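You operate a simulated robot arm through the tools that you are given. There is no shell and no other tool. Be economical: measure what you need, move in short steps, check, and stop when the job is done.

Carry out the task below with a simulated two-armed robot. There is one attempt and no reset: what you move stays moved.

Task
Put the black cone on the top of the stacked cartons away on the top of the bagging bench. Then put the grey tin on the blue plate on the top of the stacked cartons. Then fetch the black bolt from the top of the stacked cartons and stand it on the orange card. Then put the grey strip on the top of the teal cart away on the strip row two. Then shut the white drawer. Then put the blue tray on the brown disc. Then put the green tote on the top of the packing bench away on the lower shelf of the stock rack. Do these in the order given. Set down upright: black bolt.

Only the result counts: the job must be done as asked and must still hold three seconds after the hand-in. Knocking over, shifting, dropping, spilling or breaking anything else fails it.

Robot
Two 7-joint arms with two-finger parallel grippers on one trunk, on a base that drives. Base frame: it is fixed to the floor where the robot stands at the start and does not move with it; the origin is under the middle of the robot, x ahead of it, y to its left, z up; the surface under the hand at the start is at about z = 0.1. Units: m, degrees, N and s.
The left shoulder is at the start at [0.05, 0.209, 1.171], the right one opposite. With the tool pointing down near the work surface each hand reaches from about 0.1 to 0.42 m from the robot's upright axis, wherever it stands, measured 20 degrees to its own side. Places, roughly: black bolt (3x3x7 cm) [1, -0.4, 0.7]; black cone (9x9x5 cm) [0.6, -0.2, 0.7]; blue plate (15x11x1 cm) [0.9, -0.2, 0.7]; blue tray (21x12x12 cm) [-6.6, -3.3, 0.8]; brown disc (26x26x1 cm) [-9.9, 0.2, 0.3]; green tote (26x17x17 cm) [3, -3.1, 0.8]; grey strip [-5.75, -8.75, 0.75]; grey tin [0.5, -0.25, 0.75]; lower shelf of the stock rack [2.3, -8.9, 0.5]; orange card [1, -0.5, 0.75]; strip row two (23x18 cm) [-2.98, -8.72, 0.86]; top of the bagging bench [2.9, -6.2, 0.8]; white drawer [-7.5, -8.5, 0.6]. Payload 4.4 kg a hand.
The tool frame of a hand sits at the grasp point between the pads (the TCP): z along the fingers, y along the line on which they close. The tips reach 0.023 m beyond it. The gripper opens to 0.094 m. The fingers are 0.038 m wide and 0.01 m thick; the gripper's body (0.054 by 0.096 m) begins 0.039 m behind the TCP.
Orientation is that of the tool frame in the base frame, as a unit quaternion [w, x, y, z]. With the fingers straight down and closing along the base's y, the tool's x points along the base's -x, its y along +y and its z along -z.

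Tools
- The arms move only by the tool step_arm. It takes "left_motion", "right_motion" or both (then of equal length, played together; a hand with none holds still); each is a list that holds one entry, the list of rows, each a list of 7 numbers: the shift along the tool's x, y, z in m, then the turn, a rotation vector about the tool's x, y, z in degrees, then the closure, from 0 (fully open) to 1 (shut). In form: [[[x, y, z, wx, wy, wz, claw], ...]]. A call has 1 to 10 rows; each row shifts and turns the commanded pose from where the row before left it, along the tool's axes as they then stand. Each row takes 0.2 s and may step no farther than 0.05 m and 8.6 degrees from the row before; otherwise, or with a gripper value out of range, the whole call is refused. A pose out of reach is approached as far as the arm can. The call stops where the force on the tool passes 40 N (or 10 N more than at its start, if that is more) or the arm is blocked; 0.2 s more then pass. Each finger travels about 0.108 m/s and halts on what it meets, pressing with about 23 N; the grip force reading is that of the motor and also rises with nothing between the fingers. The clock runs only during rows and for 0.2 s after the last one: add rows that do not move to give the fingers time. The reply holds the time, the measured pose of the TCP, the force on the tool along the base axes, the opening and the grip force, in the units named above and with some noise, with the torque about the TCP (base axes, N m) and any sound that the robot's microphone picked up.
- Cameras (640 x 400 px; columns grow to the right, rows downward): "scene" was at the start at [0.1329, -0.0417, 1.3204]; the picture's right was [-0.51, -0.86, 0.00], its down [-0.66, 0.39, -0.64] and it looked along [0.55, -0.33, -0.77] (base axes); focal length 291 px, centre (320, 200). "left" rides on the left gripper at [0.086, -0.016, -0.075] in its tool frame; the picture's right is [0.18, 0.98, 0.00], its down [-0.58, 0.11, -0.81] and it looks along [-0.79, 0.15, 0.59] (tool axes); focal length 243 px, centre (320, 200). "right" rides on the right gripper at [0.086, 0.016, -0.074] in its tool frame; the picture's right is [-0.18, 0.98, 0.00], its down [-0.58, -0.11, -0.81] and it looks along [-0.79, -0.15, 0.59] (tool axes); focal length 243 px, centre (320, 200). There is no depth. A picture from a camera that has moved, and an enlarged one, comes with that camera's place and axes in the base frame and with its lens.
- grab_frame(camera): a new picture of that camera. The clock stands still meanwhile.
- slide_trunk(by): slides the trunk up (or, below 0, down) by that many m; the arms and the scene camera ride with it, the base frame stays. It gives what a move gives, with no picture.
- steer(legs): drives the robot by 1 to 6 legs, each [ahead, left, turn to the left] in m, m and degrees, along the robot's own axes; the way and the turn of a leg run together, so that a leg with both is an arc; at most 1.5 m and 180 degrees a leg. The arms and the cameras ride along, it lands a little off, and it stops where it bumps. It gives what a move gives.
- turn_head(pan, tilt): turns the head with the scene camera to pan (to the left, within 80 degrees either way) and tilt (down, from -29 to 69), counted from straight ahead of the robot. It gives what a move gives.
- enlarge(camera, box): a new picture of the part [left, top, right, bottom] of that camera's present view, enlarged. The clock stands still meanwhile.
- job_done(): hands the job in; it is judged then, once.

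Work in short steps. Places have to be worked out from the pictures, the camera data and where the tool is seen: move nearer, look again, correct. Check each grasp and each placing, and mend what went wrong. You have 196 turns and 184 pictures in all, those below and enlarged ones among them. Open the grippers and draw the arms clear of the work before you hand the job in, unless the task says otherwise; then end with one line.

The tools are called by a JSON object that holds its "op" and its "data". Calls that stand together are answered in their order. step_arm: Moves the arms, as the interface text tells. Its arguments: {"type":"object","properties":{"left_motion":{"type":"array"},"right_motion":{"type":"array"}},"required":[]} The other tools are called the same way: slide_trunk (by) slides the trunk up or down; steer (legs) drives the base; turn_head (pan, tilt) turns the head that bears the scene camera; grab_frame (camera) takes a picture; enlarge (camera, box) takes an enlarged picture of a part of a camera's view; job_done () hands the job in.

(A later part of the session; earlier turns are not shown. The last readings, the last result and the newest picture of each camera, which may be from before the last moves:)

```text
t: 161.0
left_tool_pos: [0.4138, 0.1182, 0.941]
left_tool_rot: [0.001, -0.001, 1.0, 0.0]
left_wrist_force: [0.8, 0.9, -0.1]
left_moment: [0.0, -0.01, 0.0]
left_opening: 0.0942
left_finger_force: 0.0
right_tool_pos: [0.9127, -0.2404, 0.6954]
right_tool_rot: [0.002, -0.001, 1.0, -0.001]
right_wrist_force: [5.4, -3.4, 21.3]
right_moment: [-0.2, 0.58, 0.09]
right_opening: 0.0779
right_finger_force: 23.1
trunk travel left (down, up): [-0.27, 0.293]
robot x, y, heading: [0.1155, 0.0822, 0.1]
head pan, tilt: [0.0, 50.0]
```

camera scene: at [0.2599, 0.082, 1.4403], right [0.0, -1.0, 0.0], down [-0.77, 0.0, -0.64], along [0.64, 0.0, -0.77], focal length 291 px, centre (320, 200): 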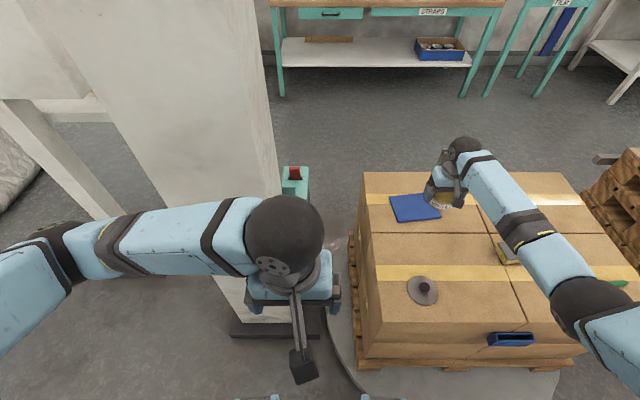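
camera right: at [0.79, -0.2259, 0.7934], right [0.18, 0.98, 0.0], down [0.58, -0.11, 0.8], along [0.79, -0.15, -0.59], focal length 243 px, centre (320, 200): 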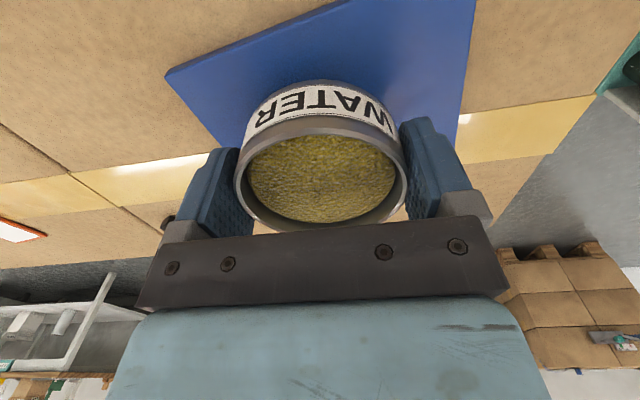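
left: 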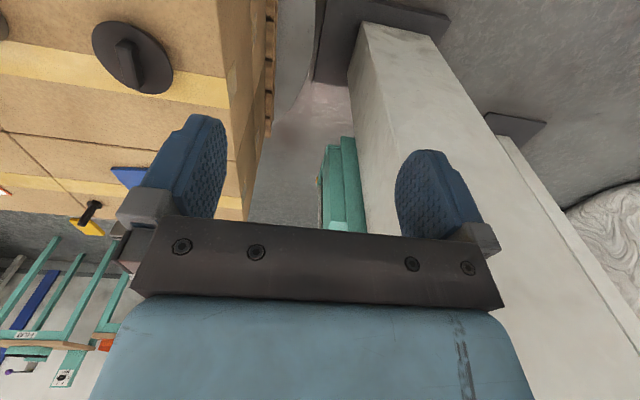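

It touched down at x=0.913, off the intended spot. Raise 4 cm and look.

{"op": "step_arm", "data": {"right_motion": [[[0, 0, -0.015, 0, 0, 0, 1], [0, 0, -0.025, 0, 0, 0, 1]]]}}

{"op": "grab_frame", "data": {"camera": "right"}}

{"op": "enlarge", "data": {"camera": "scene", "box": [360, 130, 520, 230]}}

```text
t: 161.6
left_tool_pos: [0.4155, 0.1194, 0.9415]
left_tool_rot: [0.0, -0.001, 1.0, 0.001]
left_wrist_force: [-0.6, 0.3, 0.1]
left_moment: [-0.03, -0.01, -0.01]
left_opening: 0.0939
left_finger_force: 0.1
right_tool_pos: [0.9245, -0.2426, 0.7215]
right_tool_rot: [-0.005, 0.0, 1.0, 0.001]
right_wrist_force: [-0.1, 0.1, -5.1]
right_moment: [0.02, 0.01, -0.05]
right_opening: 0.0778
right_finger_force: 23.3
right hand out of reach, approached as far as the arm can: row 1, 2
trunk travel left (down, up): [-0.27, 0.293]
robot x, y, heading: [0.1128, 0.0822, 0.5]
head pan, tilt: [0.0, 50.0]
```

```text
125 pictures are left
camera right: at [0.8384, -0.2255, 0.7959], right [0.18, 0.98, 0.0], down [0.59, -0.11, 0.8], along [0.79, -0.15, -0.6], focal length 243 px, centre (320, 200)
```

right: 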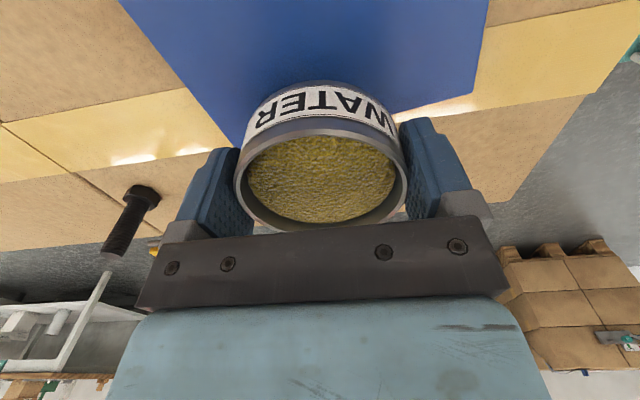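

```text
4.00 times, centred on (440, 180) of scene
camera zoom: at [0.2583, 0.0819, 1.3404], right [0.0, -1.0, 0.0], down [-0.77, 0.0, -0.64], along [0.64, 0.0, -0.77], focal length 1162 px, centre (-160, 280)
```

zoom: 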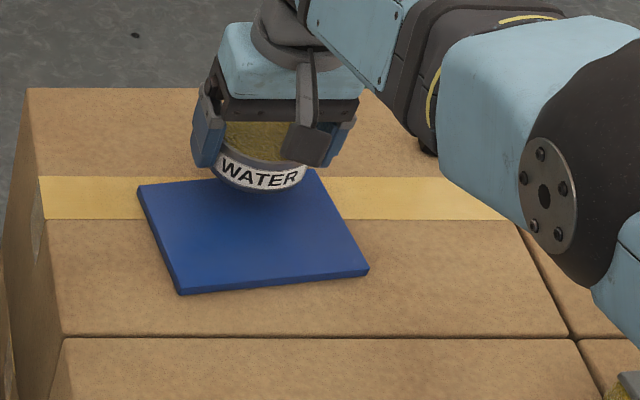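

The arm solver is in an awkward configuration. Retreat toward the robot and up to recover, and check.

{"op": "step_arm", "data": {"right_motion": [[[0, 0, -0.04, 0, 0, 0, 1], [0.03, 0, -0.03, 0, 0, 0, 1], [0.04, 0, 0, 0, 0, 0, 1], [0.04, 0, 0, 0, 0, 0, 1]]]}}

{"op": "grab_frame", "data": {"camera": "scene"}}

```text
t: 162.6
left_tool_pos: [0.4161, 0.1181, 0.9414]
left_tool_rot: [-0.001, -0.002, 1.0, 0.001]
left_wrist_force: [-0.1, -0.2, -0.2]
left_moment: [0.01, -0.02, -0.04]
left_opening: 0.0938
left_finger_force: 0.1
right_tool_pos: [0.9356, -0.2462, 0.7491]
right_tool_rot: [-0.003, 0.001, 1.0, 0.001]
right_wrist_force: [0.6, 0.3, -5.4]
right_moment: [-0.01, 0.03, 0.01]
right_opening: 0.0779
right_finger_force: 23.2
right hand out of reach, approached as far as the arm can: row 1, 2, 3, 4
trunk travel left (down, up): [-0.27, 0.293]
robot x, y, heading: [0.1129, 0.0855, 0.1]
head pan, tilt: [0.0, 50.0]
```

```text
123 pictures are left
camera scene: at [0.2593, 0.0812, 1.3404], right [0.0, -1.0, 0.0], down [-0.77, 0.0, -0.64], along [0.64, 0.0, -0.77], focal length 291 px, centre (320, 200)
```

scene: 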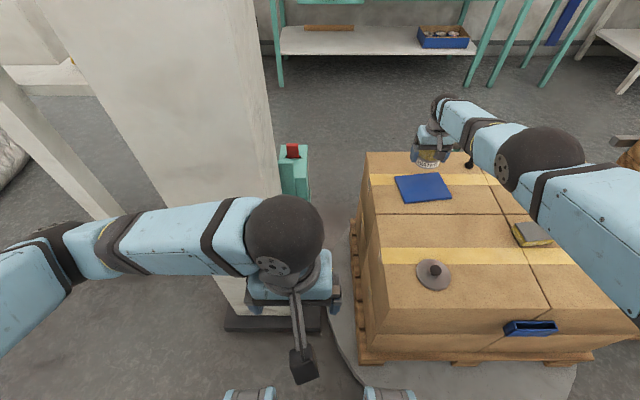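

Give the solver a few hold rows to see whether it converges to the commanded pose.

{"op": "step_arm", "data": {"right_motion": [[[0.03, 0, 0, 0, 0, 0, 1], [0.03, 0, 0, 0, 0, 0, 1], [0.0, 0, 0, 0, 0, 0, 1], [0, 0, 0, 0, 0, 0, 1], [0, 0, 0, 0, 0, 0, 1], [0, 0, 0, 0, 0, 0, 1]]]}}

```text
t: 164.0
left_tool_pos: [0.4159, 0.1184, 0.9408]
left_tool_rot: [-0.002, -0.001, 1.0, 0.001]
left_wrist_force: [-0.3, -0.2, 0.0]
left_moment: [-0.01, -0.03, -0.01]
left_opening: 0.094
left_finger_force: 0.0
right_tool_pos: [0.9278, -0.251, 0.7309]
right_tool_rot: [-0.003, 0.0, 1.0, 0.001]
right_wrist_force: [0.0, 0.8, -5.3]
right_moment: [-0.01, 0.0, -0.05]
right_opening: 0.0777
right_finger_force: 23.2
right hand out of reach, approached as far as the arm can: row 1, 2
trunk travel left (down, up): [-0.27, 0.293]
robot x, y, heading: [0.1173, 0.0811, 0.2]
head pan, tilt: [0.0, 50.0]
```

Raise the trunk back for clearance, then try retreating with small steps in several directions to free the joint.

{"op": "slide_trunk", "data": {"by": 0.12}}

{"op": "step_arm", "data": {"right_motion": [[[0.01, -0.03, 0, 0, 0, 0, 1], [0.01, -0.03, 0, 0, 0, 0, 1], [0, -0.03, 0, 0, 0, 0, 1]]]}}

{"op": "grab_frame", "data": {"camera": "scene"}}

```text
t: 165.5
left_tool_pos: [0.4161, 0.1195, 1.0604]
left_tool_rot: [-0.001, -0.001, 1.0, 0.001]
left_wrist_force: [0.8, -0.2, 1.2]
left_moment: [-0.01, -0.01, -0.01]
left_opening: 0.0937
left_finger_force: 0.1
right_tool_pos: [0.9274, -0.2497, 0.8509]
right_tool_rot: [-0.003, 0.0, 1.0, 0.002]
right_wrist_force: [0.0, 0.7, -5.4]
right_moment: [0.0, 0.07, 0.05]
right_opening: 0.0778
right_finger_force: 22.6
trunk travel left (down, up): [-0.39, 0.173]
robot x, y, heading: [0.1137, 0.0848, 0.0]
head pan, tilt: [0.0, 50.0]
```

```text
t: 166.3
left_tool_pos: [0.4159, 0.1164, 1.0614]
left_tool_rot: [-0.001, -0.002, 1.0, 0.002]
left_wrist_force: [0.3, -0.8, 0.9]
left_moment: [0.03, 0.04, -0.02]
left_opening: 0.0938
left_finger_force: 0.1
right_tool_pos: [0.9163, -0.3424, 0.8462]
right_tool_rot: [-0.004, -0.002, 1.0, 0.002]
right_wrist_force: [0.0, 0.4, -5.4]
right_moment: [0.03, 0.02, 0.02]
right_opening: 0.0779
right_finger_force: 22.9
right hand out of reach, approached as far as the arm can: row 1, 2, 3
trunk travel left (down, up): [-0.39, 0.173]
robot x, y, heading: [0.1114, 0.0859, 0.3]
head pan, tilt: [0.0, 50.0]
```

```text
122 pictures are left
camera scene: at [0.2591, 0.0799, 1.4604], right [0.0, -1.0, 0.0], down [-0.77, 0.0, -0.64], along [0.64, 0.0, -0.77], focal length 291 px, centre (320, 200)
```

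scene: 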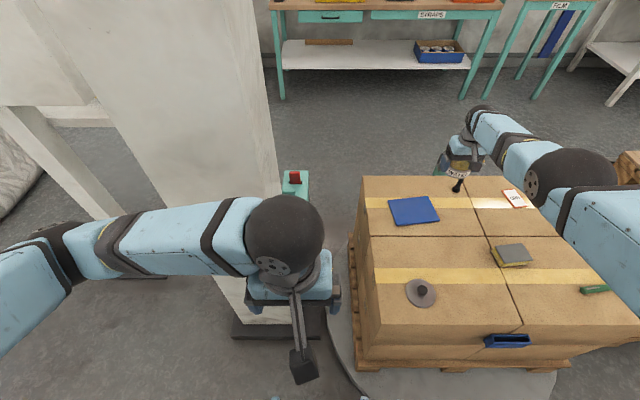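

Lateral motion works but retreat is blocked, so a wrist joint is likely at a limit. Try yawing the hand while retreating.

{"op": "step_arm", "data": {"right_motion": [[[0.01, 0, 0, 0, 0, 6, 1], [0.01, 0, 0, 0, 0, 6, 1], [0.02, 0, 0, 0, 0, 6, 1]]]}}

```text
t: 167.1
left_tool_pos: [0.4154, 0.1182, 1.0604]
left_tool_rot: [-0.001, -0.002, 1.0, 0.001]
left_wrist_force: [-0.6, 0.0, 0.8]
left_moment: [-0.01, -0.01, -0.01]
left_opening: 0.0942
left_finger_force: 0.0
right_tool_pos: [0.8743, -0.336, 0.8513]
right_tool_rot: [-0.004, 0.158, 0.987, 0.002]
right_wrist_force: [0.3, 0.2, -4.9]
right_moment: [0.01, -0.01, 0.0]
right_opening: 0.0781
right_finger_force: 22.8
trunk travel left (down, up): [-0.39, 0.173]
robot x, y, heading: [0.1183, 0.0822, -0.2]
head pan, tilt: [0.0, 50.0]
```

Yawing freed it. Add 10° more yaw and move back over the plate, then lower the trunk for reach.

{"op": "step_arm", "data": {"right_motion": [[[0, 0, 0, 0, 0, 5, 1], [0, 0, 0, 0, 0, 5, 1], [0.022, 0.0415, 0, 0, 0, 0, 1], [0.022, 0.0415, 0, 0, 0, 0, 1]]]}}

{"op": "slide_trunk", "data": {"by": -0.1}}

{"op": "grab_frame", "data": {"camera": "right"}}

{"op": "enlarge", "data": {"camera": "scene", "box": [360, 130, 520, 230]}}

```text
t: 168.1
left_tool_pos: [0.4165, 0.1194, 1.0591]
left_tool_rot: [-0.001, -0.002, 1.0, 0.0]
left_wrist_force: [-0.5, 0.6, 0.6]
left_moment: [-0.05, 0.05, -0.02]
left_opening: 0.0941
left_finger_force: 0.0
right_tool_pos: [0.875, -0.2405, 0.848]
right_tool_rot: [-0.003, 0.242, 0.97, -0.001]
right_wrist_force: [-0.2, 0.0, -4.7]
right_moment: [0.01, 0.0, 0.0]
right_opening: 0.0783
right_finger_force: 22.6
trunk travel left (down, up): [-0.39, 0.173]
robot x, y, heading: [0.1155, 0.084, 0.1]
head pan, tilt: [0.0, 50.0]
```

```text
t: 169.4
left_tool_pos: [0.4155, 0.1184, 0.9599]
left_tool_rot: [0.0, -0.002, 1.0, 0.0]
left_wrist_force: [1.2, -0.6, -0.5]
left_moment: [-0.04, 0.0, -0.02]
left_opening: 0.094
left_finger_force: 0.0
right_tool_pos: [0.8749, -0.2399, 0.7489]
right_tool_rot: [-0.003, 0.242, 0.97, 0.0]
right_wrist_force: [-0.9, -0.2, -4.8]
right_moment: [0.03, 0.02, 0.01]
right_opening: 0.078
right_finger_force: 23.0
trunk travel left (down, up): [-0.29, 0.273]
robot x, y, heading: [0.1134, 0.0866, 0.1]
head pan, tilt: [0.0, 50.0]
```

```text
121 pictures are left
camera right: at [0.8071, -0.185, 0.8239], right [0.62, 0.78, 0.0], down [0.47, -0.37, 0.8], along [0.63, -0.5, -0.6], focal length 243 px, centre (320, 200)
```

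right: 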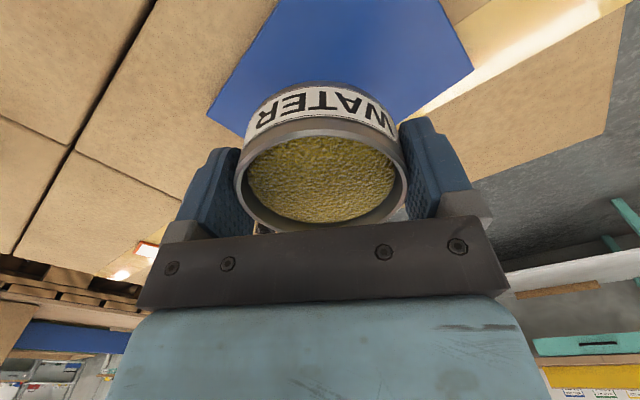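

```text
4.00 times, centred on (440, 180) of scene
camera zoom: at [0.2589, 0.0814, 1.3605], right [0.0, -1.0, 0.0], down [-0.77, 0.0, -0.64], along [0.64, 0.0, -0.77], focal length 1162 px, centre (-160, 280)
```

zoom: 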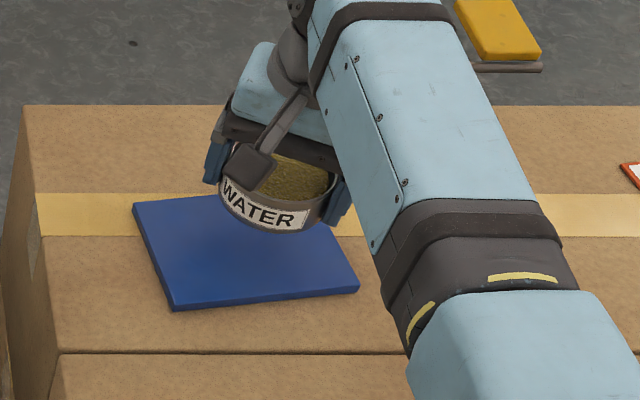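

Centred over the plate ([0.872, -0.239]). Lower to contact.

{"op": "step_arm", "data": {"right_motion": [[[0, 0, 0.02, 0, 0, 0, 1], [0, 0, 0.015, 0, 0, 0, 1], [0, 0, 0.008, 0, 0, 0, 1], [0, 0, 0.004, 0, 0, 0, 1], [0, 0, 0.003, 0, 0, 0, 1], [0, 0, 0.002, 0, 0, 0, 1], [0, 0, 0.002, 0, 0, 0, 1]]]}}

```text
t: 171.0
left_tool_pos: [0.415, 0.118, 0.9602]
left_tool_rot: [0.0, -0.002, 1.0, 0.0]
left_wrist_force: [-0.5, 0.1, -0.3]
left_moment: [-0.02, 0.01, -0.01]
left_opening: 0.0938
left_finger_force: 0.1
right_tool_pos: [0.875, -0.241, 0.6953]
right_tool_rot: [-0.003, 0.243, 0.97, 0.001]
right_wrist_force: [-0.6, -0.9, -4.6]
right_moment: [0.0, 0.0, 0.0]
right_opening: 0.0779
right_finger_force: 23.1
trunk travel left (down, up): [-0.29, 0.273]
robot x, y, heading: [0.115, 0.0843, 0.3]
head pan, tilt: [0.0, 50.0]
```

Nearly down (still carrying 5 N). A few more 2 mm steps.

{"op": "step_arm", "data": {"right_motion": [[[0, 0, 0.0015, 0, 0, 0, 1], [0, 0, 0.0015, 0, 0, 0, 1], [0, 0, 0.0015, 0, 0, 0, 1], [0, 0, 0.0015, 0, 0, 0, 1]]]}}

```text
t: 172.0
left_tool_pos: [0.4151, 0.1178, 0.9616]
left_tool_rot: [0.001, -0.002, 1.0, 0.0]
left_wrist_force: [-0.2, 0.6, 0.0]
left_moment: [0.0, -0.01, -0.03]
left_opening: 0.0941
left_finger_force: 0.1
right_tool_pos: [0.8751, -0.2408, 0.6939]
right_tool_rot: [0.0, 0.243, 0.97, 0.0]
right_wrist_force: [3.7, -6.5, 20.1]
right_moment: [-0.13, 0.11, 0.07]
right_opening: 0.078
right_finger_force: 22.7
trunk travel left (down, up): [-0.29, 0.273]
robot x, y, heading: [0.1153, 0.082, 0.3]
head pan, tilt: [0.0, 50.0]
```

Tin is on the plate. Release, rise, and travel to above the parked lid.

{"op": "step_arm", "data": {"right_motion": [[[0, 0, -0.002, 0, 0, 0, 1], [0, 0, 0, 0, 0, 0, 0.5], [0, 0, 0, 0, 0, 0, 0], [0, 0, 0, 0, 0, 0, 0], [0, 0, -0.03, 0, 0, 0, 0], [0, 0, -0.04, 0, 0, 0, 0], [0, 0, -0.03, 0, 0, 0, 0]]]}}

{"op": "step_arm", "data": {"right_motion": [[[0.04, -0.0131, 0, 0, 0, 0, 0], [0.04, -0.0131, 0, 0, 0, 0, 0], [0.04, -0.0131, 0, 0, 0, 0, 0], [0.04, -0.0131, 0, 0, 0, 0, 0], [0.04, -0.0131, 0, 0, 0, 0, 0], [0.04, -0.0131, 0, 0, 0, 0, 0], [0.04, -0.0131, 0, 0, 0, 0, 0]]]}}

{"op": "grab_frame", "data": {"camera": "scene"}}

{"op": "grab_frame", "data": {"camera": "right"}}

```text
t: 173.6
left_tool_pos: [0.4157, 0.1178, 0.9602]
left_tool_rot: [0.0, -0.001, 1.0, 0.001]
left_wrist_force: [0.1, 0.1, -0.5]
left_moment: [0.0, 0.03, 0.0]
left_opening: 0.0941
left_finger_force: 0.0
right_tool_pos: [0.8772, -0.2389, 0.7914]
right_tool_rot: [-0.004, 0.242, 0.97, 0.0]
right_wrist_force: [0.2, -0.1, 0.7]
right_moment: [0.0, 0.03, -0.01]
right_opening: 0.0939
right_finger_force: 0.1
trunk travel left (down, up): [-0.29, 0.273]
robot x, y, heading: [0.1186, 0.0822, -0.1]
head pan, tilt: [0.0, 50.0]
```

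```text
t: 175.2
left_tool_pos: [0.4166, 0.1189, 0.9689]
left_tool_rot: [0.0, 0.0, 1.0, 0.002]
left_wrist_force: [0.2, -0.1, 0.3]
left_moment: [-0.01, -0.01, 0.0]
left_opening: 0.0938
left_finger_force: 0.0
right_tool_pos: [0.6092, -0.2757, 0.8213]
right_tool_rot: [0.032, 0.254, 0.963, -0.082]
right_wrist_force: [0.3, 0.3, 0.4]
right_moment: [0.02, 0.02, 0.01]
right_opening: 0.0939
right_finger_force: 0.1
trunk travel left (down, up): [-0.29, 0.273]
robot x, y, heading: [0.1181, 0.0822, 0.1]
head pan, tilt: [0.0, 50.0]
stopped in row 7 (right hand): the arm was blocked; the commanded pose is now the measured one
```

```text
119 pictures are left
camera scene: at [0.2585, 0.082, 1.3686], right [0.0, -1.0, 0.0], down [-0.77, 0.0, -0.64], along [0.64, 0.0, -0.77], focal length 291 px, centre (320, 200)
```

scene: 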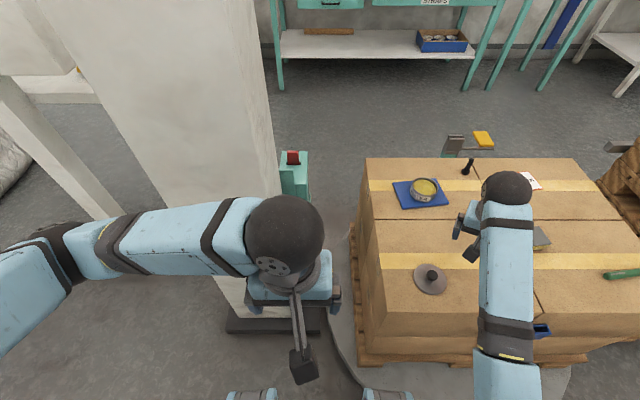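

```text
118 pictures are left
camera right: at [0.5409, -0.206, 0.8816], right [0.65, 0.75, -0.12], down [0.43, -0.23, 0.87], along [0.63, -0.61, -0.48], focal length 243 px, centre (320, 200)
```

right: 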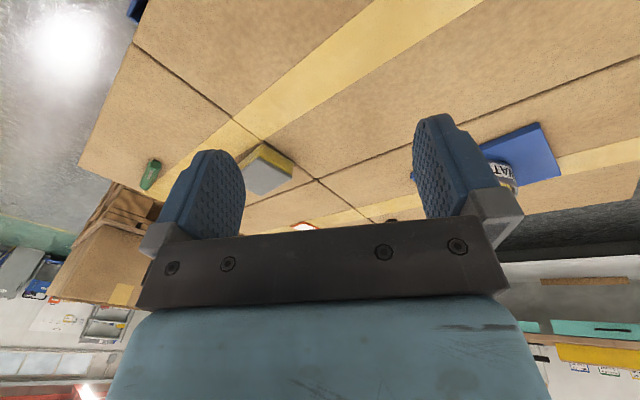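

Tin is on the plate, but the right elbow/forearm pressed on something near the carton front. Back off along the path, then raise the trunk.

{"op": "step_arm", "data": {"right_motion": [[[-0.03, 0.01, 0, 0, 0, 0, 0], [-0.04, 0.0131, 0, 0, 0, 0, 0], [-0.04, 0.0131, 0, 0, 0, 0, 0]]]}}

{"op": "slide_trunk", "data": {"by": 0.15}}

{"op": "grab_frame", "data": {"camera": "scene"}}

```text
t: 176.0
left_tool_pos: [0.4156, 0.1179, 0.9648]
left_tool_rot: [-0.001, -0.001, 1.0, 0.001]
left_wrist_force: [-0.5, -0.3, -0.2]
left_moment: [0.02, -0.03, -0.01]
left_opening: 0.0939
left_finger_force: 0.0
right_tool_pos: [0.6233, -0.2869, 0.7332]
right_tool_rot: [-0.056, 0.243, 0.964, -0.096]
right_wrist_force: [-0.7, 0.5, -0.2]
right_moment: [0.0, -0.02, 0.0]
right_opening: 0.0941
right_finger_force: 0.0
trunk travel left (down, up): [-0.29, 0.273]
robot x, y, heading: [0.1114, 0.0839, 0.0]
head pan, tilt: [0.0, 50.0]
stopped in row 3 (right hand): the arm was blocked; the commanded pose is now the measured one
```

```text
t: 177.7
left_tool_pos: [0.4161, 0.1192, 1.11]
left_tool_rot: [0.0, -0.002, 1.0, 0.001]
left_wrist_force: [-0.1, 0.4, -0.4]
left_moment: [0.0, 0.01, -0.04]
left_opening: 0.0939
left_finger_force: 0.1
right_tool_pos: [0.6219, -0.2868, 0.8781]
right_tool_rot: [-0.055, 0.243, 0.964, -0.097]
right_wrist_force: [1.0, 0.4, 0.1]
right_moment: [0.01, 0.03, 0.0]
right_opening: 0.094
right_finger_force: 0.1
trunk travel left (down, up): [-0.44, 0.123]
robot x, y, heading: [0.1156, 0.0806, 0.1]
head pan, tilt: [0.0, 50.0]
```

```text
117 pictures are left
camera scene: at [0.2587, 0.0813, 1.5104], right [0.0, -1.0, 0.0], down [-0.77, 0.0, -0.64], along [0.64, 0.0, -0.77], focal length 291 px, centre (320, 200)
```

scene: 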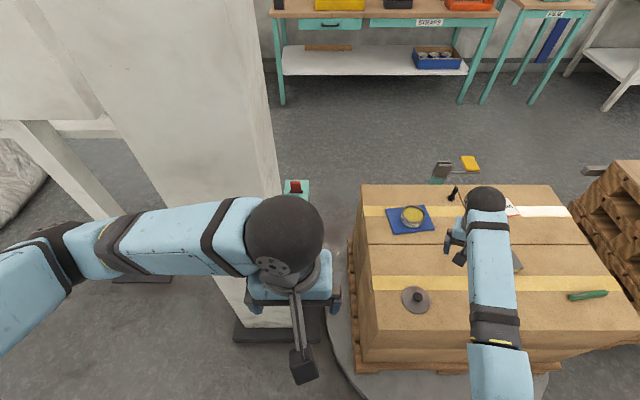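

Look steeply down-right to see where the elbow is relative to the cartons.

{"op": "turn_head", "data": {"pan": -35, "tilt": 65}}

{"op": "grab_frame", "data": {"camera": "scene"}}

```text
t: 178.7
left_tool_pos: [0.415, 0.1178, 1.1104]
left_tool_rot: [0.0, -0.002, 1.0, 0.001]
left_wrist_force: [-0.6, 0.5, -0.2]
left_moment: [0.01, -0.01, -0.01]
left_opening: 0.0941
left_finger_force: 0.0
right_tool_pos: [0.6238, -0.2871, 0.8786]
right_tool_rot: [-0.054, 0.244, 0.964, -0.097]
right_wrist_force: [-0.3, -0.4, -0.2]
right_moment: [-0.03, -0.02, 0.03]
right_opening: 0.094
right_finger_force: 0.1
trunk travel left (down, up): [-0.44, 0.123]
robot x, y, heading: [0.1133, 0.0843, 0.1]
head pan, tilt: [-35.0, 65.0]
```

```text
116 pictures are left
camera scene: at [0.2313, 0.0465, 1.4924], right [-0.57, -0.82, 0.0], down [-0.74, 0.52, -0.42], along [0.35, -0.24, -0.91], focal length 291 px, centre (320, 200)
```

scene: 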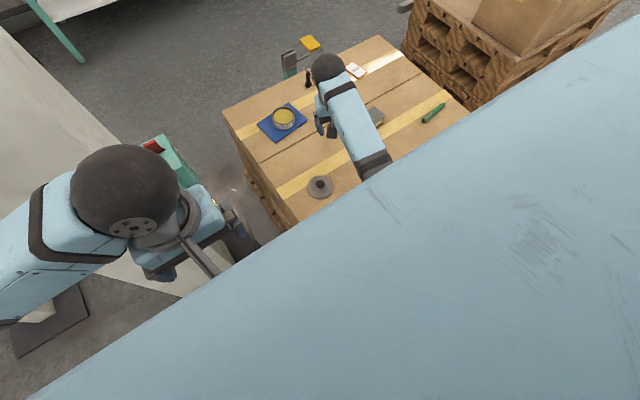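

The forearm is tucked under the shoulder. Raise a bit more, level the hand and swing it out to the right so the elbow comes out.

{"op": "slide_trunk", "data": {"by": 0.08}}

{"op": "step_arm", "data": {"right_motion": [[[0, -0.02, 0, -5.6, -3.2, -4, 0], [0, -0.02, 0, -5.6, -3.2, -4, 0], [0, -0.04, 0, 0, 0, -4, 0], [0, -0.04, 0, 0, 0, -4, 0], [0, -0.04, 0, 0, 0, 0, 0], [0, -0.04, 0, 0, 0, 0, 0]]]}}

{"op": "turn_head", "data": {"pan": -20, "tilt": 50}}

{"op": "grab_frame", "data": {"camera": "scene"}}

```text
t: 179.9
left_tool_pos: [0.4154, 0.1174, 1.1905]
left_tool_rot: [-0.001, -0.002, 1.0, 0.0]
left_wrist_force: [-0.1, -0.2, -0.3]
left_moment: [-0.02, -0.01, 0.04]
left_opening: 0.0941
left_finger_force: 0.1
right_tool_pos: [0.6222, -0.2868, 0.9595]
right_tool_rot: [-0.055, 0.244, 0.964, -0.096]
right_wrist_force: [-0.3, -0.3, 0.0]
right_moment: [0.01, 0.01, -0.01]
right_opening: 0.0941
right_finger_force: 0.1
trunk travel left (down, up): [-0.52, 0.043]
robot x, y, heading: [0.1122, 0.087, 0.2]
head pan, tilt: [-35.0, 65.0]
```

```text
t: 181.3
left_tool_pos: [0.4139, 0.1168, 1.19]
left_tool_rot: [0.0, -0.002, 1.0, 0.001]
left_wrist_force: [0.0, -0.3, -0.4]
left_moment: [0.01, -0.01, 0.02]
left_opening: 0.0939
left_finger_force: 0.2
right_tool_pos: [0.5625, -0.4768, 0.9666]
right_tool_rot: [0.017, 0.105, 0.994, -0.012]
right_wrist_force: [-0.2, -0.5, 0.3]
right_moment: [0.01, -0.01, -0.01]
right_opening: 0.0938
right_finger_force: 0.0
trunk travel left (down, up): [-0.52, 0.043]
robot x, y, heading: [0.1137, 0.0863, 0.2]
head pan, tilt: [-35.0, 65.0]
```

```text
t: 182.1
left_tool_pos: [0.4161, 0.1201, 1.1892]
left_tool_rot: [0.001, -0.002, 1.0, 0.001]
left_wrist_force: [-0.5, -1.3, 0.3]
left_moment: [0.03, -0.02, 0.0]
left_opening: 0.0939
left_finger_force: 0.0
right_tool_pos: [0.5648, -0.4733, 0.9685]
right_tool_rot: [0.016, 0.105, 0.994, -0.013]
right_wrist_force: [-0.3, -0.1, 0.6]
right_moment: [0.0, 0.0, 0.0]
right_opening: 0.0942
right_finger_force: 0.1
trunk travel left (down, up): [-0.52, 0.043]
robot x, y, heading: [0.1117, 0.0813, 0.1]
head pan, tilt: [-20.0, 50.0]
```

```text
115 pictures are left
camera scene: at [0.2539, 0.0553, 1.5905], right [-0.34, -0.94, 0.0], down [-0.72, 0.26, -0.64], along [0.6, -0.22, -0.77], focal length 291 px, centre (320, 200)
```

scene: 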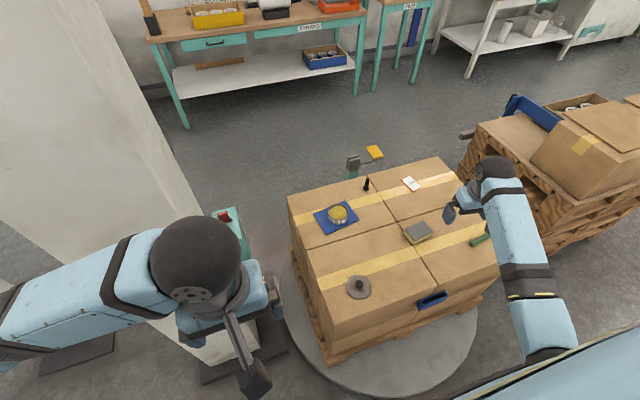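

Nothing on the cartons moved. Lower the trunk to the earlier working height, square the hand and move over the parked lid.

{"op": "slide_trunk", "data": {"by": -0.15}}

{"op": "step_arm", "data": {"right_motion": [[[0, 0, 0, -0.75, 0.9, -6, 0], [0, 0, 0, -0.75, 0.9, -6, 0], [0, 0.04, 0, 0, 0, 0, 0], [0, 0.04, 0, 0, 0, 0, 0], [-0.005, 0.04, 0, 0, 0, 0, 0], [-0.005, 0.04, 0, 0, 0, 0, 0], [-0.005, 0.04, 0, 0, 0, 0, 0], [-0.005, 0.04, 0, 0, 0, 0, 0], [0, 0.043, 0, 0, 0, 0, 0]]]}}

{"op": "grab_frame", "data": {"camera": "right"}}

{"op": "grab_frame", "data": {"camera": "scene"}}

```text
t: 183.8
left_tool_pos: [0.415, 0.1187, 1.0414]
left_tool_rot: [0.0, -0.001, 1.0, 0.0]
left_wrist_force: [0.4, 0.0, -0.8]
left_moment: [-0.03, -0.06, 0.01]
left_opening: 0.094
left_finger_force: 0.1
right_tool_pos: [0.5632, -0.4763, 0.819]
right_tool_rot: [0.017, 0.105, 0.994, -0.012]
right_wrist_force: [-0.3, 0.2, 0.0]
right_moment: [0.02, 0.0, 0.0]
right_opening: 0.0939
right_finger_force: 0.2
trunk travel left (down, up): [-0.37, 0.193]
robot x, y, heading: [0.1154, 0.0813, 0.1]
head pan, tilt: [-20.0, 50.0]
```

```text
t: 185.8
left_tool_pos: [0.4157, 0.118, 1.0407]
left_tool_rot: [0.001, -0.001, 1.0, 0.0]
left_wrist_force: [0.0, 0.1, -0.3]
left_moment: [0.01, -0.03, -0.01]
left_opening: 0.0937
left_finger_force: 0.1
right_tool_pos: [0.5848, -0.1897, 0.8173]
right_tool_rot: [0.001, 0.0, 1.0, 0.0]
right_wrist_force: [0.0, 0.0, 0.7]
right_moment: [0.01, 0.0, -0.01]
right_opening: 0.094
right_finger_force: 0.1
trunk travel left (down, up): [-0.37, 0.193]
robot x, y, heading: [0.1151, 0.0868, 0.2]
head pan, tilt: [-20.0, 50.0]
```

```text
114 pictures are left
camera right: at [0.4993, -0.1719, 0.8909], right [0.18, 0.98, 0.0], down [0.58, -0.11, 0.81], along [0.79, -0.15, -0.59], focal length 243 px, centre (320, 200)
```

right: 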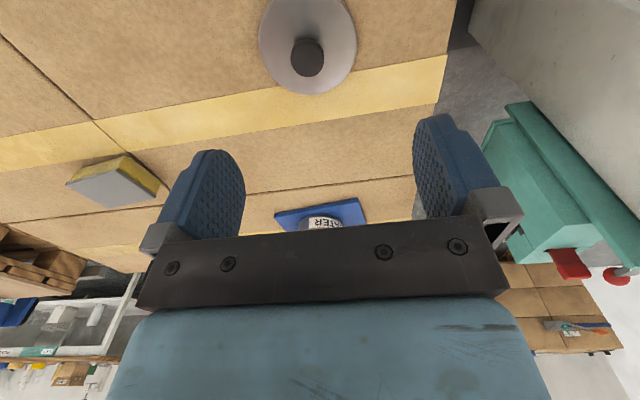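

```text
113 pictures are left
camera scene: at [0.2539, 0.0559, 1.4405], right [-0.34, -0.94, 0.0], down [-0.72, 0.26, -0.64], along [0.6, -0.22, -0.77], focal length 291 px, centre (320, 200)
```

scene: 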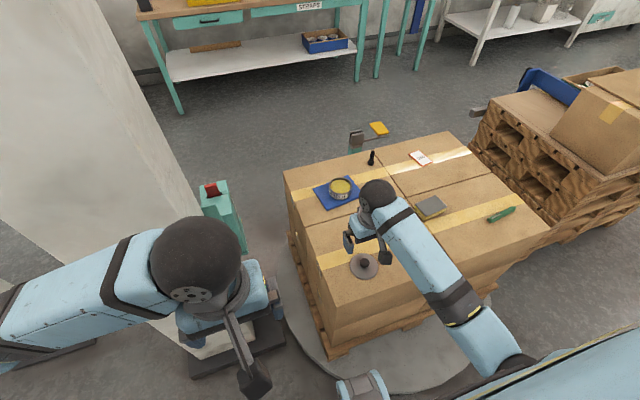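

Lid knob is at about [0.583, -0.194]. Descend, grip, and lift.

{"op": "step_arm", "data": {"right_motion": [[[0, -0.004, 0.04, 0, 0, 0, 0.35], [0, 0, 0.04, 0, 0, 0, 0.35], [0, 0, 0.03, 0, 0, 0, 0.35], [0, 0, 0.013, 0, 0, 0, 0.35], [0, 0, 0, 0, 0, 0, 0.7], [0, 0, 0, 0, 0, 0, 1], [0, 0, 0, 0, 0, 0, 1], [0, 0, 0, 0, 0, 0, 1]]]}}

{"op": "grab_frame", "data": {"camera": "right"}}

```text
t: 187.6
left_tool_pos: [0.4152, 0.1184, 1.0407]
left_tool_rot: [0.001, -0.001, 1.0, 0.001]
left_wrist_force: [-0.4, -0.3, -1.0]
left_moment: [0.01, -0.04, 0.03]
left_opening: 0.0942
left_finger_force: 0.1
right_tool_pos: [0.5855, -0.1951, 0.6941]
right_tool_rot: [0.002, -0.001, 1.0, -0.001]
right_wrist_force: [-0.8, -0.1, -1.0]
right_moment: [-0.01, -0.01, -0.01]
right_opening: 0.0249
right_finger_force: 22.8
trunk travel left (down, up): [-0.37, 0.193]
robot x, y, heading: [0.1129, 0.0867, 0.2]
head pan, tilt: [-20.0, 50.0]
```

```text
112 pictures are left
camera right: at [0.4986, -0.178, 0.7684], right [0.18, 0.98, 0.0], down [0.58, -0.11, 0.81], along [0.79, -0.15, -0.59], focal length 243 px, centre (320, 200)
```

right: 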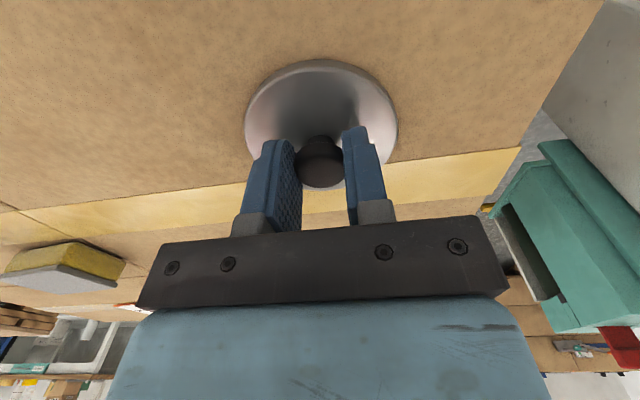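

Lid gripped. Lift, yaw 28°, and carry it above the tin.

{"op": "step_arm", "data": {"right_motion": [[[0, 0, -0.03, 0, 0, 0, 1], [0, 0, -0.04, 0, 0, 0, 1], [0, 0, -0.04, 0, 0, 0, 1], [0, 0, -0.03, 0, 0, 7, 1], [0, 0, 0, 0, 0, 7, 1], [0, 0, 0, 0, 0, 7, 1], [0, 0, 0, 0, 0, 7, 1]]]}}

{"op": "step_arm", "data": {"right_motion": [[[-0.0397, 0.0136, 0, 0, 0, 0, 1], [-0.0397, 0.0136, 0, 0, 0, 0, 1], [-0.0397, 0.0136, 0, 0, 0, 0, 1], [-0.0397, 0.0136, 0, 0, 0, 0, 1], [-0.0397, 0.0136, 0, 0, 0, 0, 1], [-0.0397, 0.0136, 0, 0, 0, 0, 1], [-0.03, 0.0136, 0, 0, 0, 0, 1]]]}}

{"op": "grab_frame", "data": {"camera": "right"}}

{"op": "grab_frame", "data": {"camera": "scene"}}

```text
t: 189.2
left_tool_pos: [0.4154, 0.1186, 1.0404]
left_tool_rot: [0.0, -0.002, 1.0, 0.001]
left_wrist_force: [-0.1, -0.2, 1.1]
left_moment: [-0.02, 0.0, 0.03]
left_opening: 0.0938
left_finger_force: 0.0
right_tool_pos: [0.5845, -0.1954, 0.8349]
right_tool_rot: [0.001, 0.243, 0.97, 0.0]
right_wrist_force: [-0.9, -0.8, 0.3]
right_moment: [-0.04, 0.0, -0.04]
right_opening: 0.025
right_finger_force: 23.2
trunk travel left (down, up): [-0.37, 0.193]
robot x, y, heading: [0.1151, 0.082, -0.1]
head pan, tilt: [-20.0, 50.0]
```

```text
t: 190.8
left_tool_pos: [0.4152, 0.1186, 1.0406]
left_tool_rot: [-0.001, -0.002, 1.0, 0.001]
left_wrist_force: [0.5, -0.4, 0.4]
left_moment: [0.02, -0.01, -0.01]
left_opening: 0.094
left_finger_force: 0.0
right_tool_pos: [0.8664, -0.2393, 0.8342]
right_tool_rot: [0.001, 0.242, 0.97, 0.0]
right_wrist_force: [-0.3, -0.4, -0.4]
right_moment: [0.0, 0.03, -0.03]
right_opening: 0.0248
right_finger_force: 23.0
trunk travel left (down, up): [-0.37, 0.193]
robot x, y, heading: [0.1138, 0.0841, -0.1]
head pan, tilt: [-20.0, 50.0]
```

```text
111 pictures are left
camera right: at [0.7984, -0.1824, 0.9086], right [0.62, 0.78, 0.0], down [0.46, -0.37, 0.81], along [0.63, -0.5, -0.59], focal length 243 px, centre (320, 200)
```

right: 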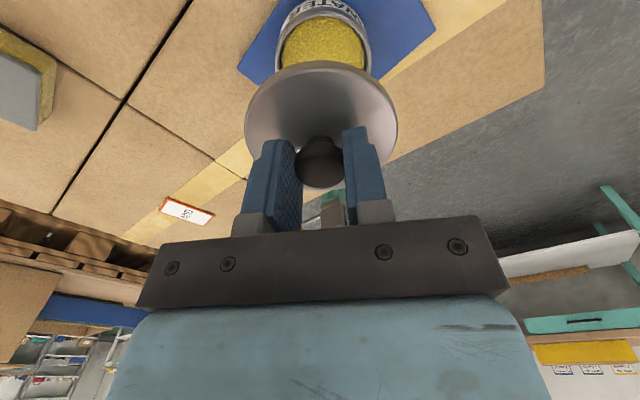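

```text
110 pictures are left
camera scene: at [0.2546, 0.0554, 1.4404], right [-0.34, -0.94, 0.0], down [-0.72, 0.26, -0.64], along [0.6, -0.22, -0.77], focal length 291 px, centre (320, 200)
```

scene: 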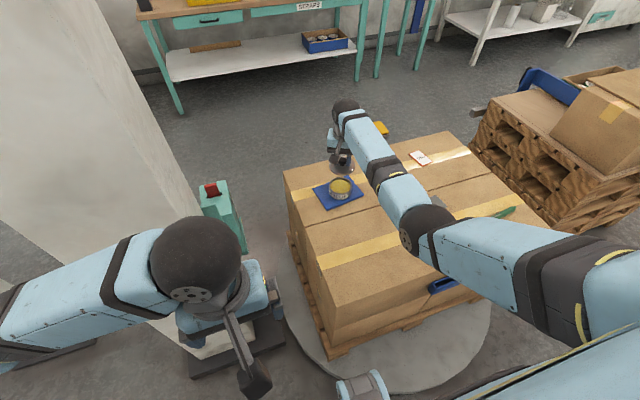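

Shift to align the lid over the tin ([0.874, -0.240]), lower to ~2 cm above the rim and check alignment.

{"op": "step_arm", "data": {"right_motion": [[[-0.0151, 0.0027, 0, 0, 0, 0, 1], [0, 0, 0.035, 0, 0, 0, 1], [0, 0, 0.033, 0, 0, 0, 1], [0, 0, 0, 0, 0, 0, 1]]]}}

{"op": "grab_frame", "data": {"camera": "right"}}

{"op": "enlarge", "data": {"camera": "scene", "box": [290, 130, 390, 220]}}

```text
t: 191.8
left_tool_pos: [0.4149, 0.1182, 1.041]
left_tool_rot: [0.0, -0.002, 1.0, 0.001]
left_wrist_force: [-0.1, -0.3, 0.3]
left_moment: [0.0, 0.01, 0.01]
left_opening: 0.0941
left_finger_force: 0.1
right_tool_pos: [0.8782, -0.2449, 0.7682]
right_tool_rot: [0.0, 0.242, 0.97, 0.001]
right_wrist_force: [-0.6, -0.2, 0.2]
right_moment: [-0.02, 0.0, 0.02]
right_opening: 0.0247
right_finger_force: 22.7
trunk travel left (down, up): [-0.37, 0.193]
robot x, y, heading: [0.114, 0.0814, 0.1]
head pan, tilt: [-20.0, 50.0]
```

```text
109 pictures are left
camera right: at [0.8099, -0.1886, 0.8428], right [0.62, 0.78, 0.0], down [0.46, -0.37, 0.81], along [0.63, -0.5, -0.59], focal length 243 px, centre (320, 200)
```

right: 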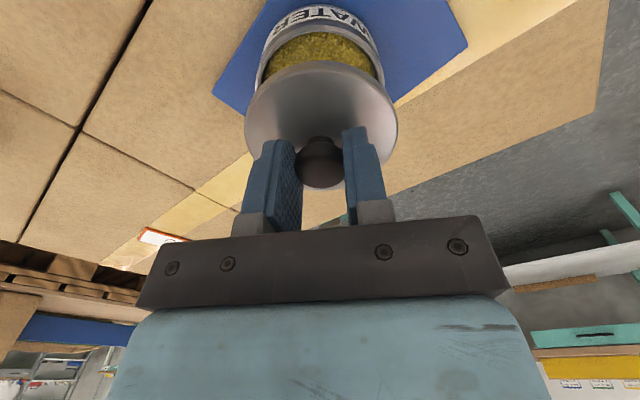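

```text
4.44 times, centred on (340, 175) of scene
camera zoom: at [0.2536, 0.055, 1.4406], right [-0.34, -0.94, 0.0], down [-0.72, 0.26, -0.64], along [0.6, -0.22, -0.77], focal length 1292 px, centre (231, 311)
```

zoom: 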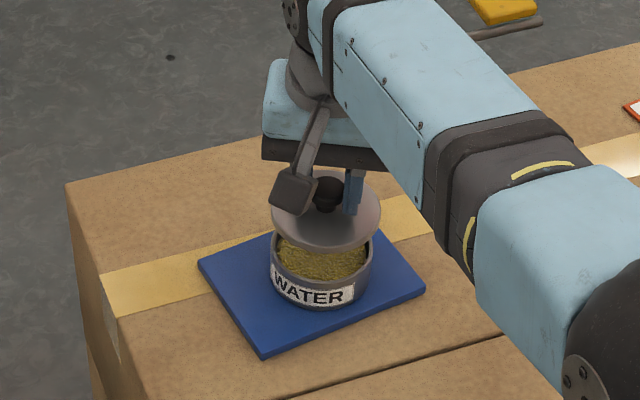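

Both cameras indicate the lid is centred on the tin to ~1 mm. Lower slowly until it seats.

{"op": "step_arm", "data": {"right_motion": [[[0, 0, 0.012, 0, 0, 0, 1], [0, 0, 0.006, 0, 0, 0, 1], [0, 0, 0.004, 0, 0, 0, 1], [0, 0, 0.003, 0, 0, 0, 1], [0, 0, 0.002, 0, 0, 0, 1], [0, 0, 0.002, 0, 0, 0, 1], [0, 0, 0.002, 0, 0, 0, 1], [0, 0, 0.002, 0, 0, 0, 1], [0, 0, 0.002, 0, 0, 0, 1]]]}}

{"op": "grab_frame", "data": {"camera": "right"}}

{"op": "enlarge", "data": {"camera": "scene", "box": [290, 130, 390, 220]}}

```text
t: 193.8
left_tool_pos: [0.4126, 0.1198, 1.0424]
left_tool_rot: [0.001, -0.001, 1.0, 0.0]
left_wrist_force: [0.3, 0.2, 0.2]
left_moment: [0.0, 0.02, 0.0]
left_opening: 0.0938
left_finger_force: 0.0
right_tool_pos: [0.8808, -0.2429, 0.7379]
right_tool_rot: [0.006, 0.242, 0.97, 0.001]
right_wrist_force: [-3.3, -2.6, 24.4]
right_moment: [0.04, 0.28, 0.01]
right_opening: 0.0248
right_finger_force: 23.2
trunk travel left (down, up): [-0.37, 0.193]
robot x, y, heading: [0.1125, 0.0821, 0.5]
head pan, tilt: [-20.0, 50.0]
```

```text
107 pictures are left
camera right: at [0.8115, -0.1874, 0.8117], right [0.62, 0.78, 0.0], down [0.46, -0.37, 0.81], along [0.63, -0.5, -0.59], focal length 243 px, centre (320, 200)
```

right: 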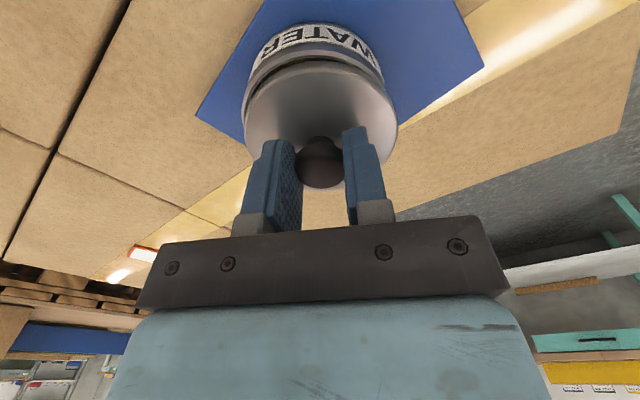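

```text
4.44 times, centred on (340, 175) of scene
camera zoom: at [0.2501, 0.0564, 1.4413], right [-0.34, -0.94, 0.0], down [-0.72, 0.26, -0.65], along [0.61, -0.22, -0.76], focal length 1292 px, centre (231, 311)
```

zoom: 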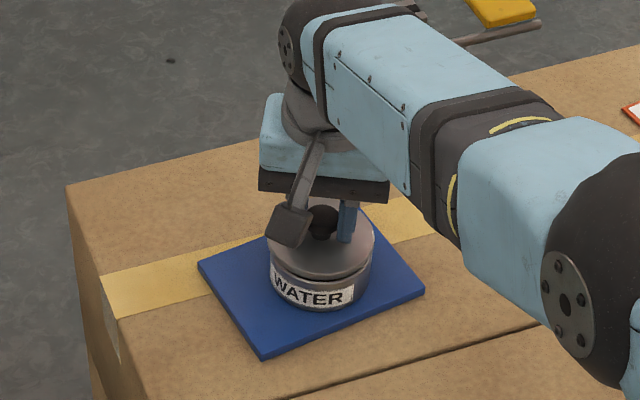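

Contact with a visible gap on the near side. Zoom in to judge the offset.

{"op": "enlarge", "data": {"camera": "right", "box": [220, 0, 420, 140]}}

{"op": "enlarge", "data": {"camera": "scene", "box": [340, 170, 372, 206]}}

{"op": "enlarge", "data": {"camera": "scene", "box": [325, 165, 370, 205]}}

```text
2.86 times, centred on (320, 70) of right
camera zoom: at [0.8115, -0.1874, 0.8117], right [0.62, 0.78, 0.0], down [0.46, -0.37, 0.81], along [0.63, -0.5, -0.59], focal length 693 px, centre (320, 571)
```

zoom: 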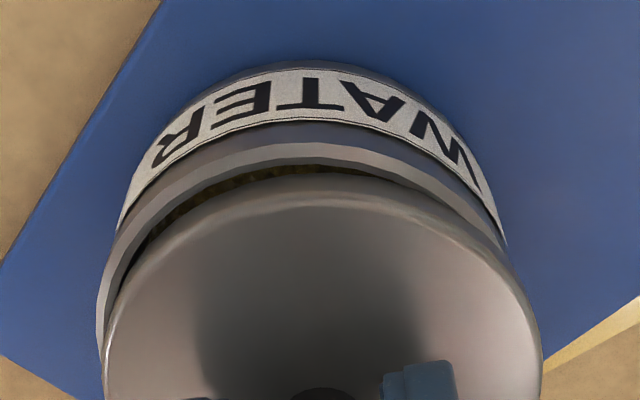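

```text
11.11 times, centred on (356, 188) of scene
camera zoom: at [0.2501, 0.0564, 1.4413], right [-0.34, -0.94, 0.0], down [-0.72, 0.26, -0.65], along [0.61, -0.22, -0.76], focal length 3229 px, centre (-80, 333)
```

zoom: 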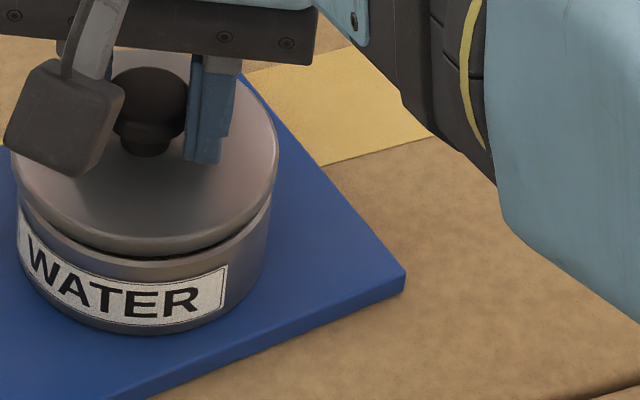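

```text
10.00 times, centred on (348, 185) of scene
camera zoom: at [0.2501, 0.0564, 1.4413], right [-0.34, -0.94, 0.0], down [-0.72, 0.26, -0.65], along [0.61, -0.22, -0.76], focal length 2906 px, centre (45, 350)
```

zoom: 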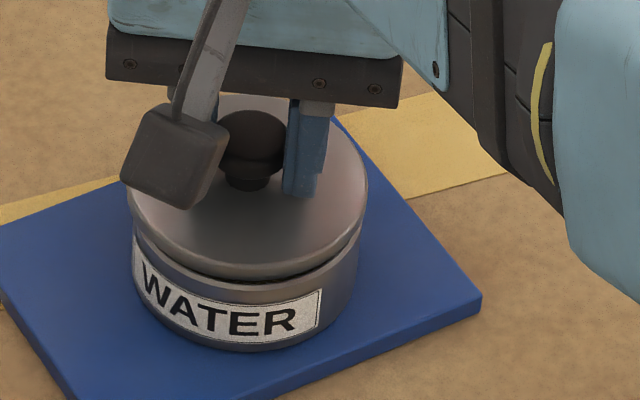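

The gap is on the near/left side, so the lid sits ~2–3 mm too far. Lift slightly, shift tool +x 2.5 mm, -y 1.5 mm, and press again.

{"op": "step_arm", "data": {"right_motion": [[[0, 0, -0.006, 0, 0.7, 0, 1], [0.0025, -0.0015, 0, 0, 0, 0, 1], [0, 0, 0.003, 0, 0, 0, 1], [0, 0, 0.002, 0, 0, 0, 1], [0, 0, 0.0015, 0, 0, 0, 1], [0, 0, 0.0015, 0, 0, 0, 1], [0, 0, 0.0015, 0, 0, 0, 1], [0, 0, 0.0015, 0, 0, 0, 1], [0, 0, 0.0015, 0, 0, 0, 1]]]}}

{"op": "enlarge", "data": {"camera": "right", "box": [220, 0, 420, 140]}}

{"op": "enlarge", "data": {"camera": "scene", "box": [325, 165, 370, 205]}}

```text
t: 195.6
left_tool_pos: [0.4138, 0.1195, 1.0411]
left_tool_rot: [0.001, 0.0, 1.0, 0.0]
left_wrist_force: [-0.8, -0.4, -0.2]
left_moment: [-0.01, -0.02, -0.01]
left_opening: 0.0942
left_finger_force: 0.1
right_tool_pos: [0.882, -0.2433, 0.7354]
right_tool_rot: [0.002, 0.242, 0.97, 0.002]
right_wrist_force: [-3.6, 0.1, 23.2]
right_moment: [0.01, 0.23, 0.02]
right_opening: 0.0248
right_finger_force: 23.3
trunk travel left (down, up): [-0.37, 0.193]
robot x, y, heading: [0.1167, 0.0889, 0.1]
head pan, tilt: [-20.0, 50.0]
heard: snap
stopped in row 8 (right hand): the force on the tool passed its limit at 41 N (the readings are from after the stop); the commanded pose is now the measured one
```

```text
2.86 times, centred on (320, 70) of right
camera zoom: at [0.8126, -0.1879, 0.81], right [0.62, 0.78, 0.01], down [0.46, -0.37, 0.81], along [0.63, -0.5, -0.59], focal length 693 px, centre (320, 571)
```

zoom: 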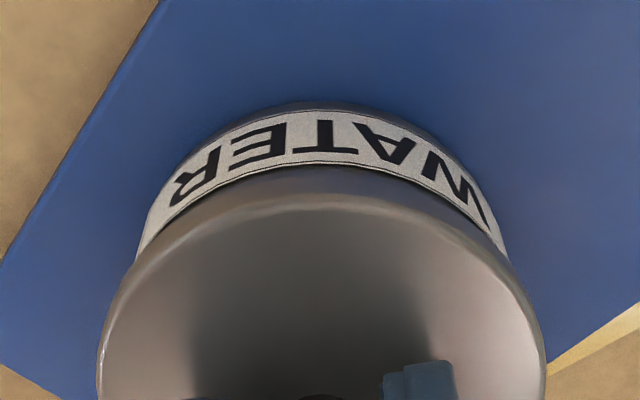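

```text
10.00 times, centred on (348, 185) of scene
camera zoom: at [0.251, 0.0561, 1.4408], right [-0.34, -0.94, 0.0], down [-0.72, 0.26, -0.64], along [0.61, -0.22, -0.76], focal length 2906 px, centre (45, 350)
```

zoom: 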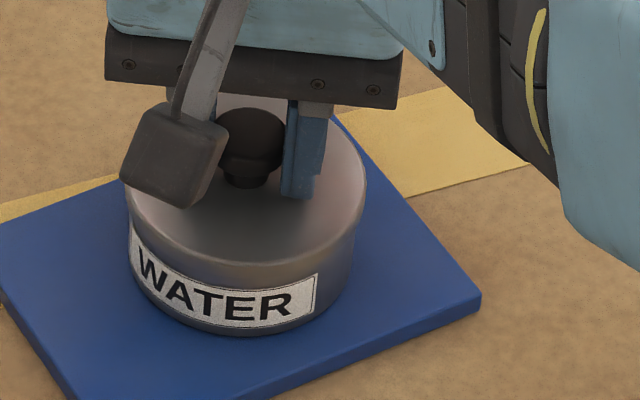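

Snapped on with no gap. Relieve, open wide and rise straight up.

{"op": "step_arm", "data": {"right_motion": [[[0, 0, -0.0015, 0, 0, 0, 1], [0, 0, 0, 0, 0, 0, 0.7], [0, 0, 0, 0, 0, 0, 0.5], [0, 0, 0, 0, 0, 0, 0.5], [0, 0, -0.01, 0, 0, 0, 0.4], [0, 0, -0.03, 0, 0, 0, 0.3], [0, 0, -0.04, 0, 0, 0, 0], [0, 0, -0.03, 0, 0, 0, 0]]]}}

{"op": "grab_frame", "data": {"camera": "scene"}}

{"op": "grab_frame", "data": {"camera": "right"}}

```text
t: 197.4
left_tool_pos: [0.4141, 0.117, 1.0405]
left_tool_rot: [0.0, -0.002, 1.0, 0.0]
left_wrist_force: [0.1, -1.0, 0.7]
left_moment: [-0.02, 0.0, -0.01]
left_opening: 0.0939
left_finger_force: 0.1
right_tool_pos: [0.8785, -0.2449, 0.842]
right_tool_rot: [-0.003, 0.243, 0.97, 0.002]
right_wrist_force: [-0.3, 0.3, 0.6]
right_moment: [0.03, -0.01, 0.03]
right_opening: 0.0938
right_finger_force: 0.0
trunk travel left (down, up): [-0.37, 0.193]
robot x, y, heading: [0.1115, 0.082, -0.1]
head pan, tilt: [-20.0, 50.0]
```

```text
100 pictures are left
camera scene: at [0.2535, 0.0552, 1.4405], right [-0.34, -0.94, 0.0], down [-0.72, 0.26, -0.64], along [0.6, -0.22, -0.77], focal length 291 px, centre (320, 200)
```

scene: 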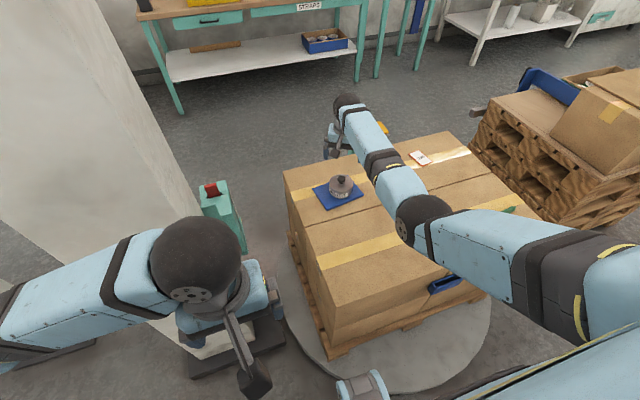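

```text
99 pictures are left
camera right: at [0.8099, -0.1895, 0.9168], right [0.62, 0.78, 0.0], down [0.47, -0.37, 0.8], along [0.63, -0.5, -0.6], focal length 243 px, centre (320, 200)
```

right: 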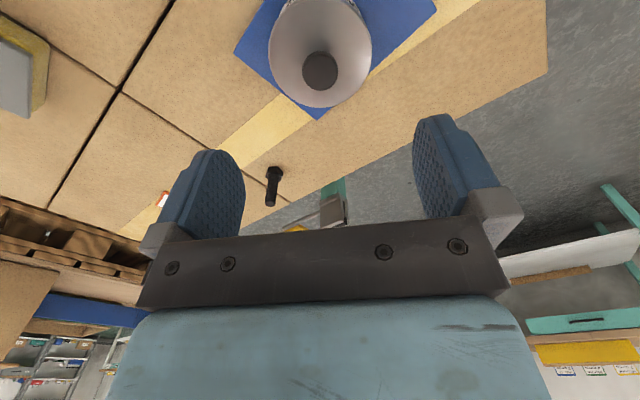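

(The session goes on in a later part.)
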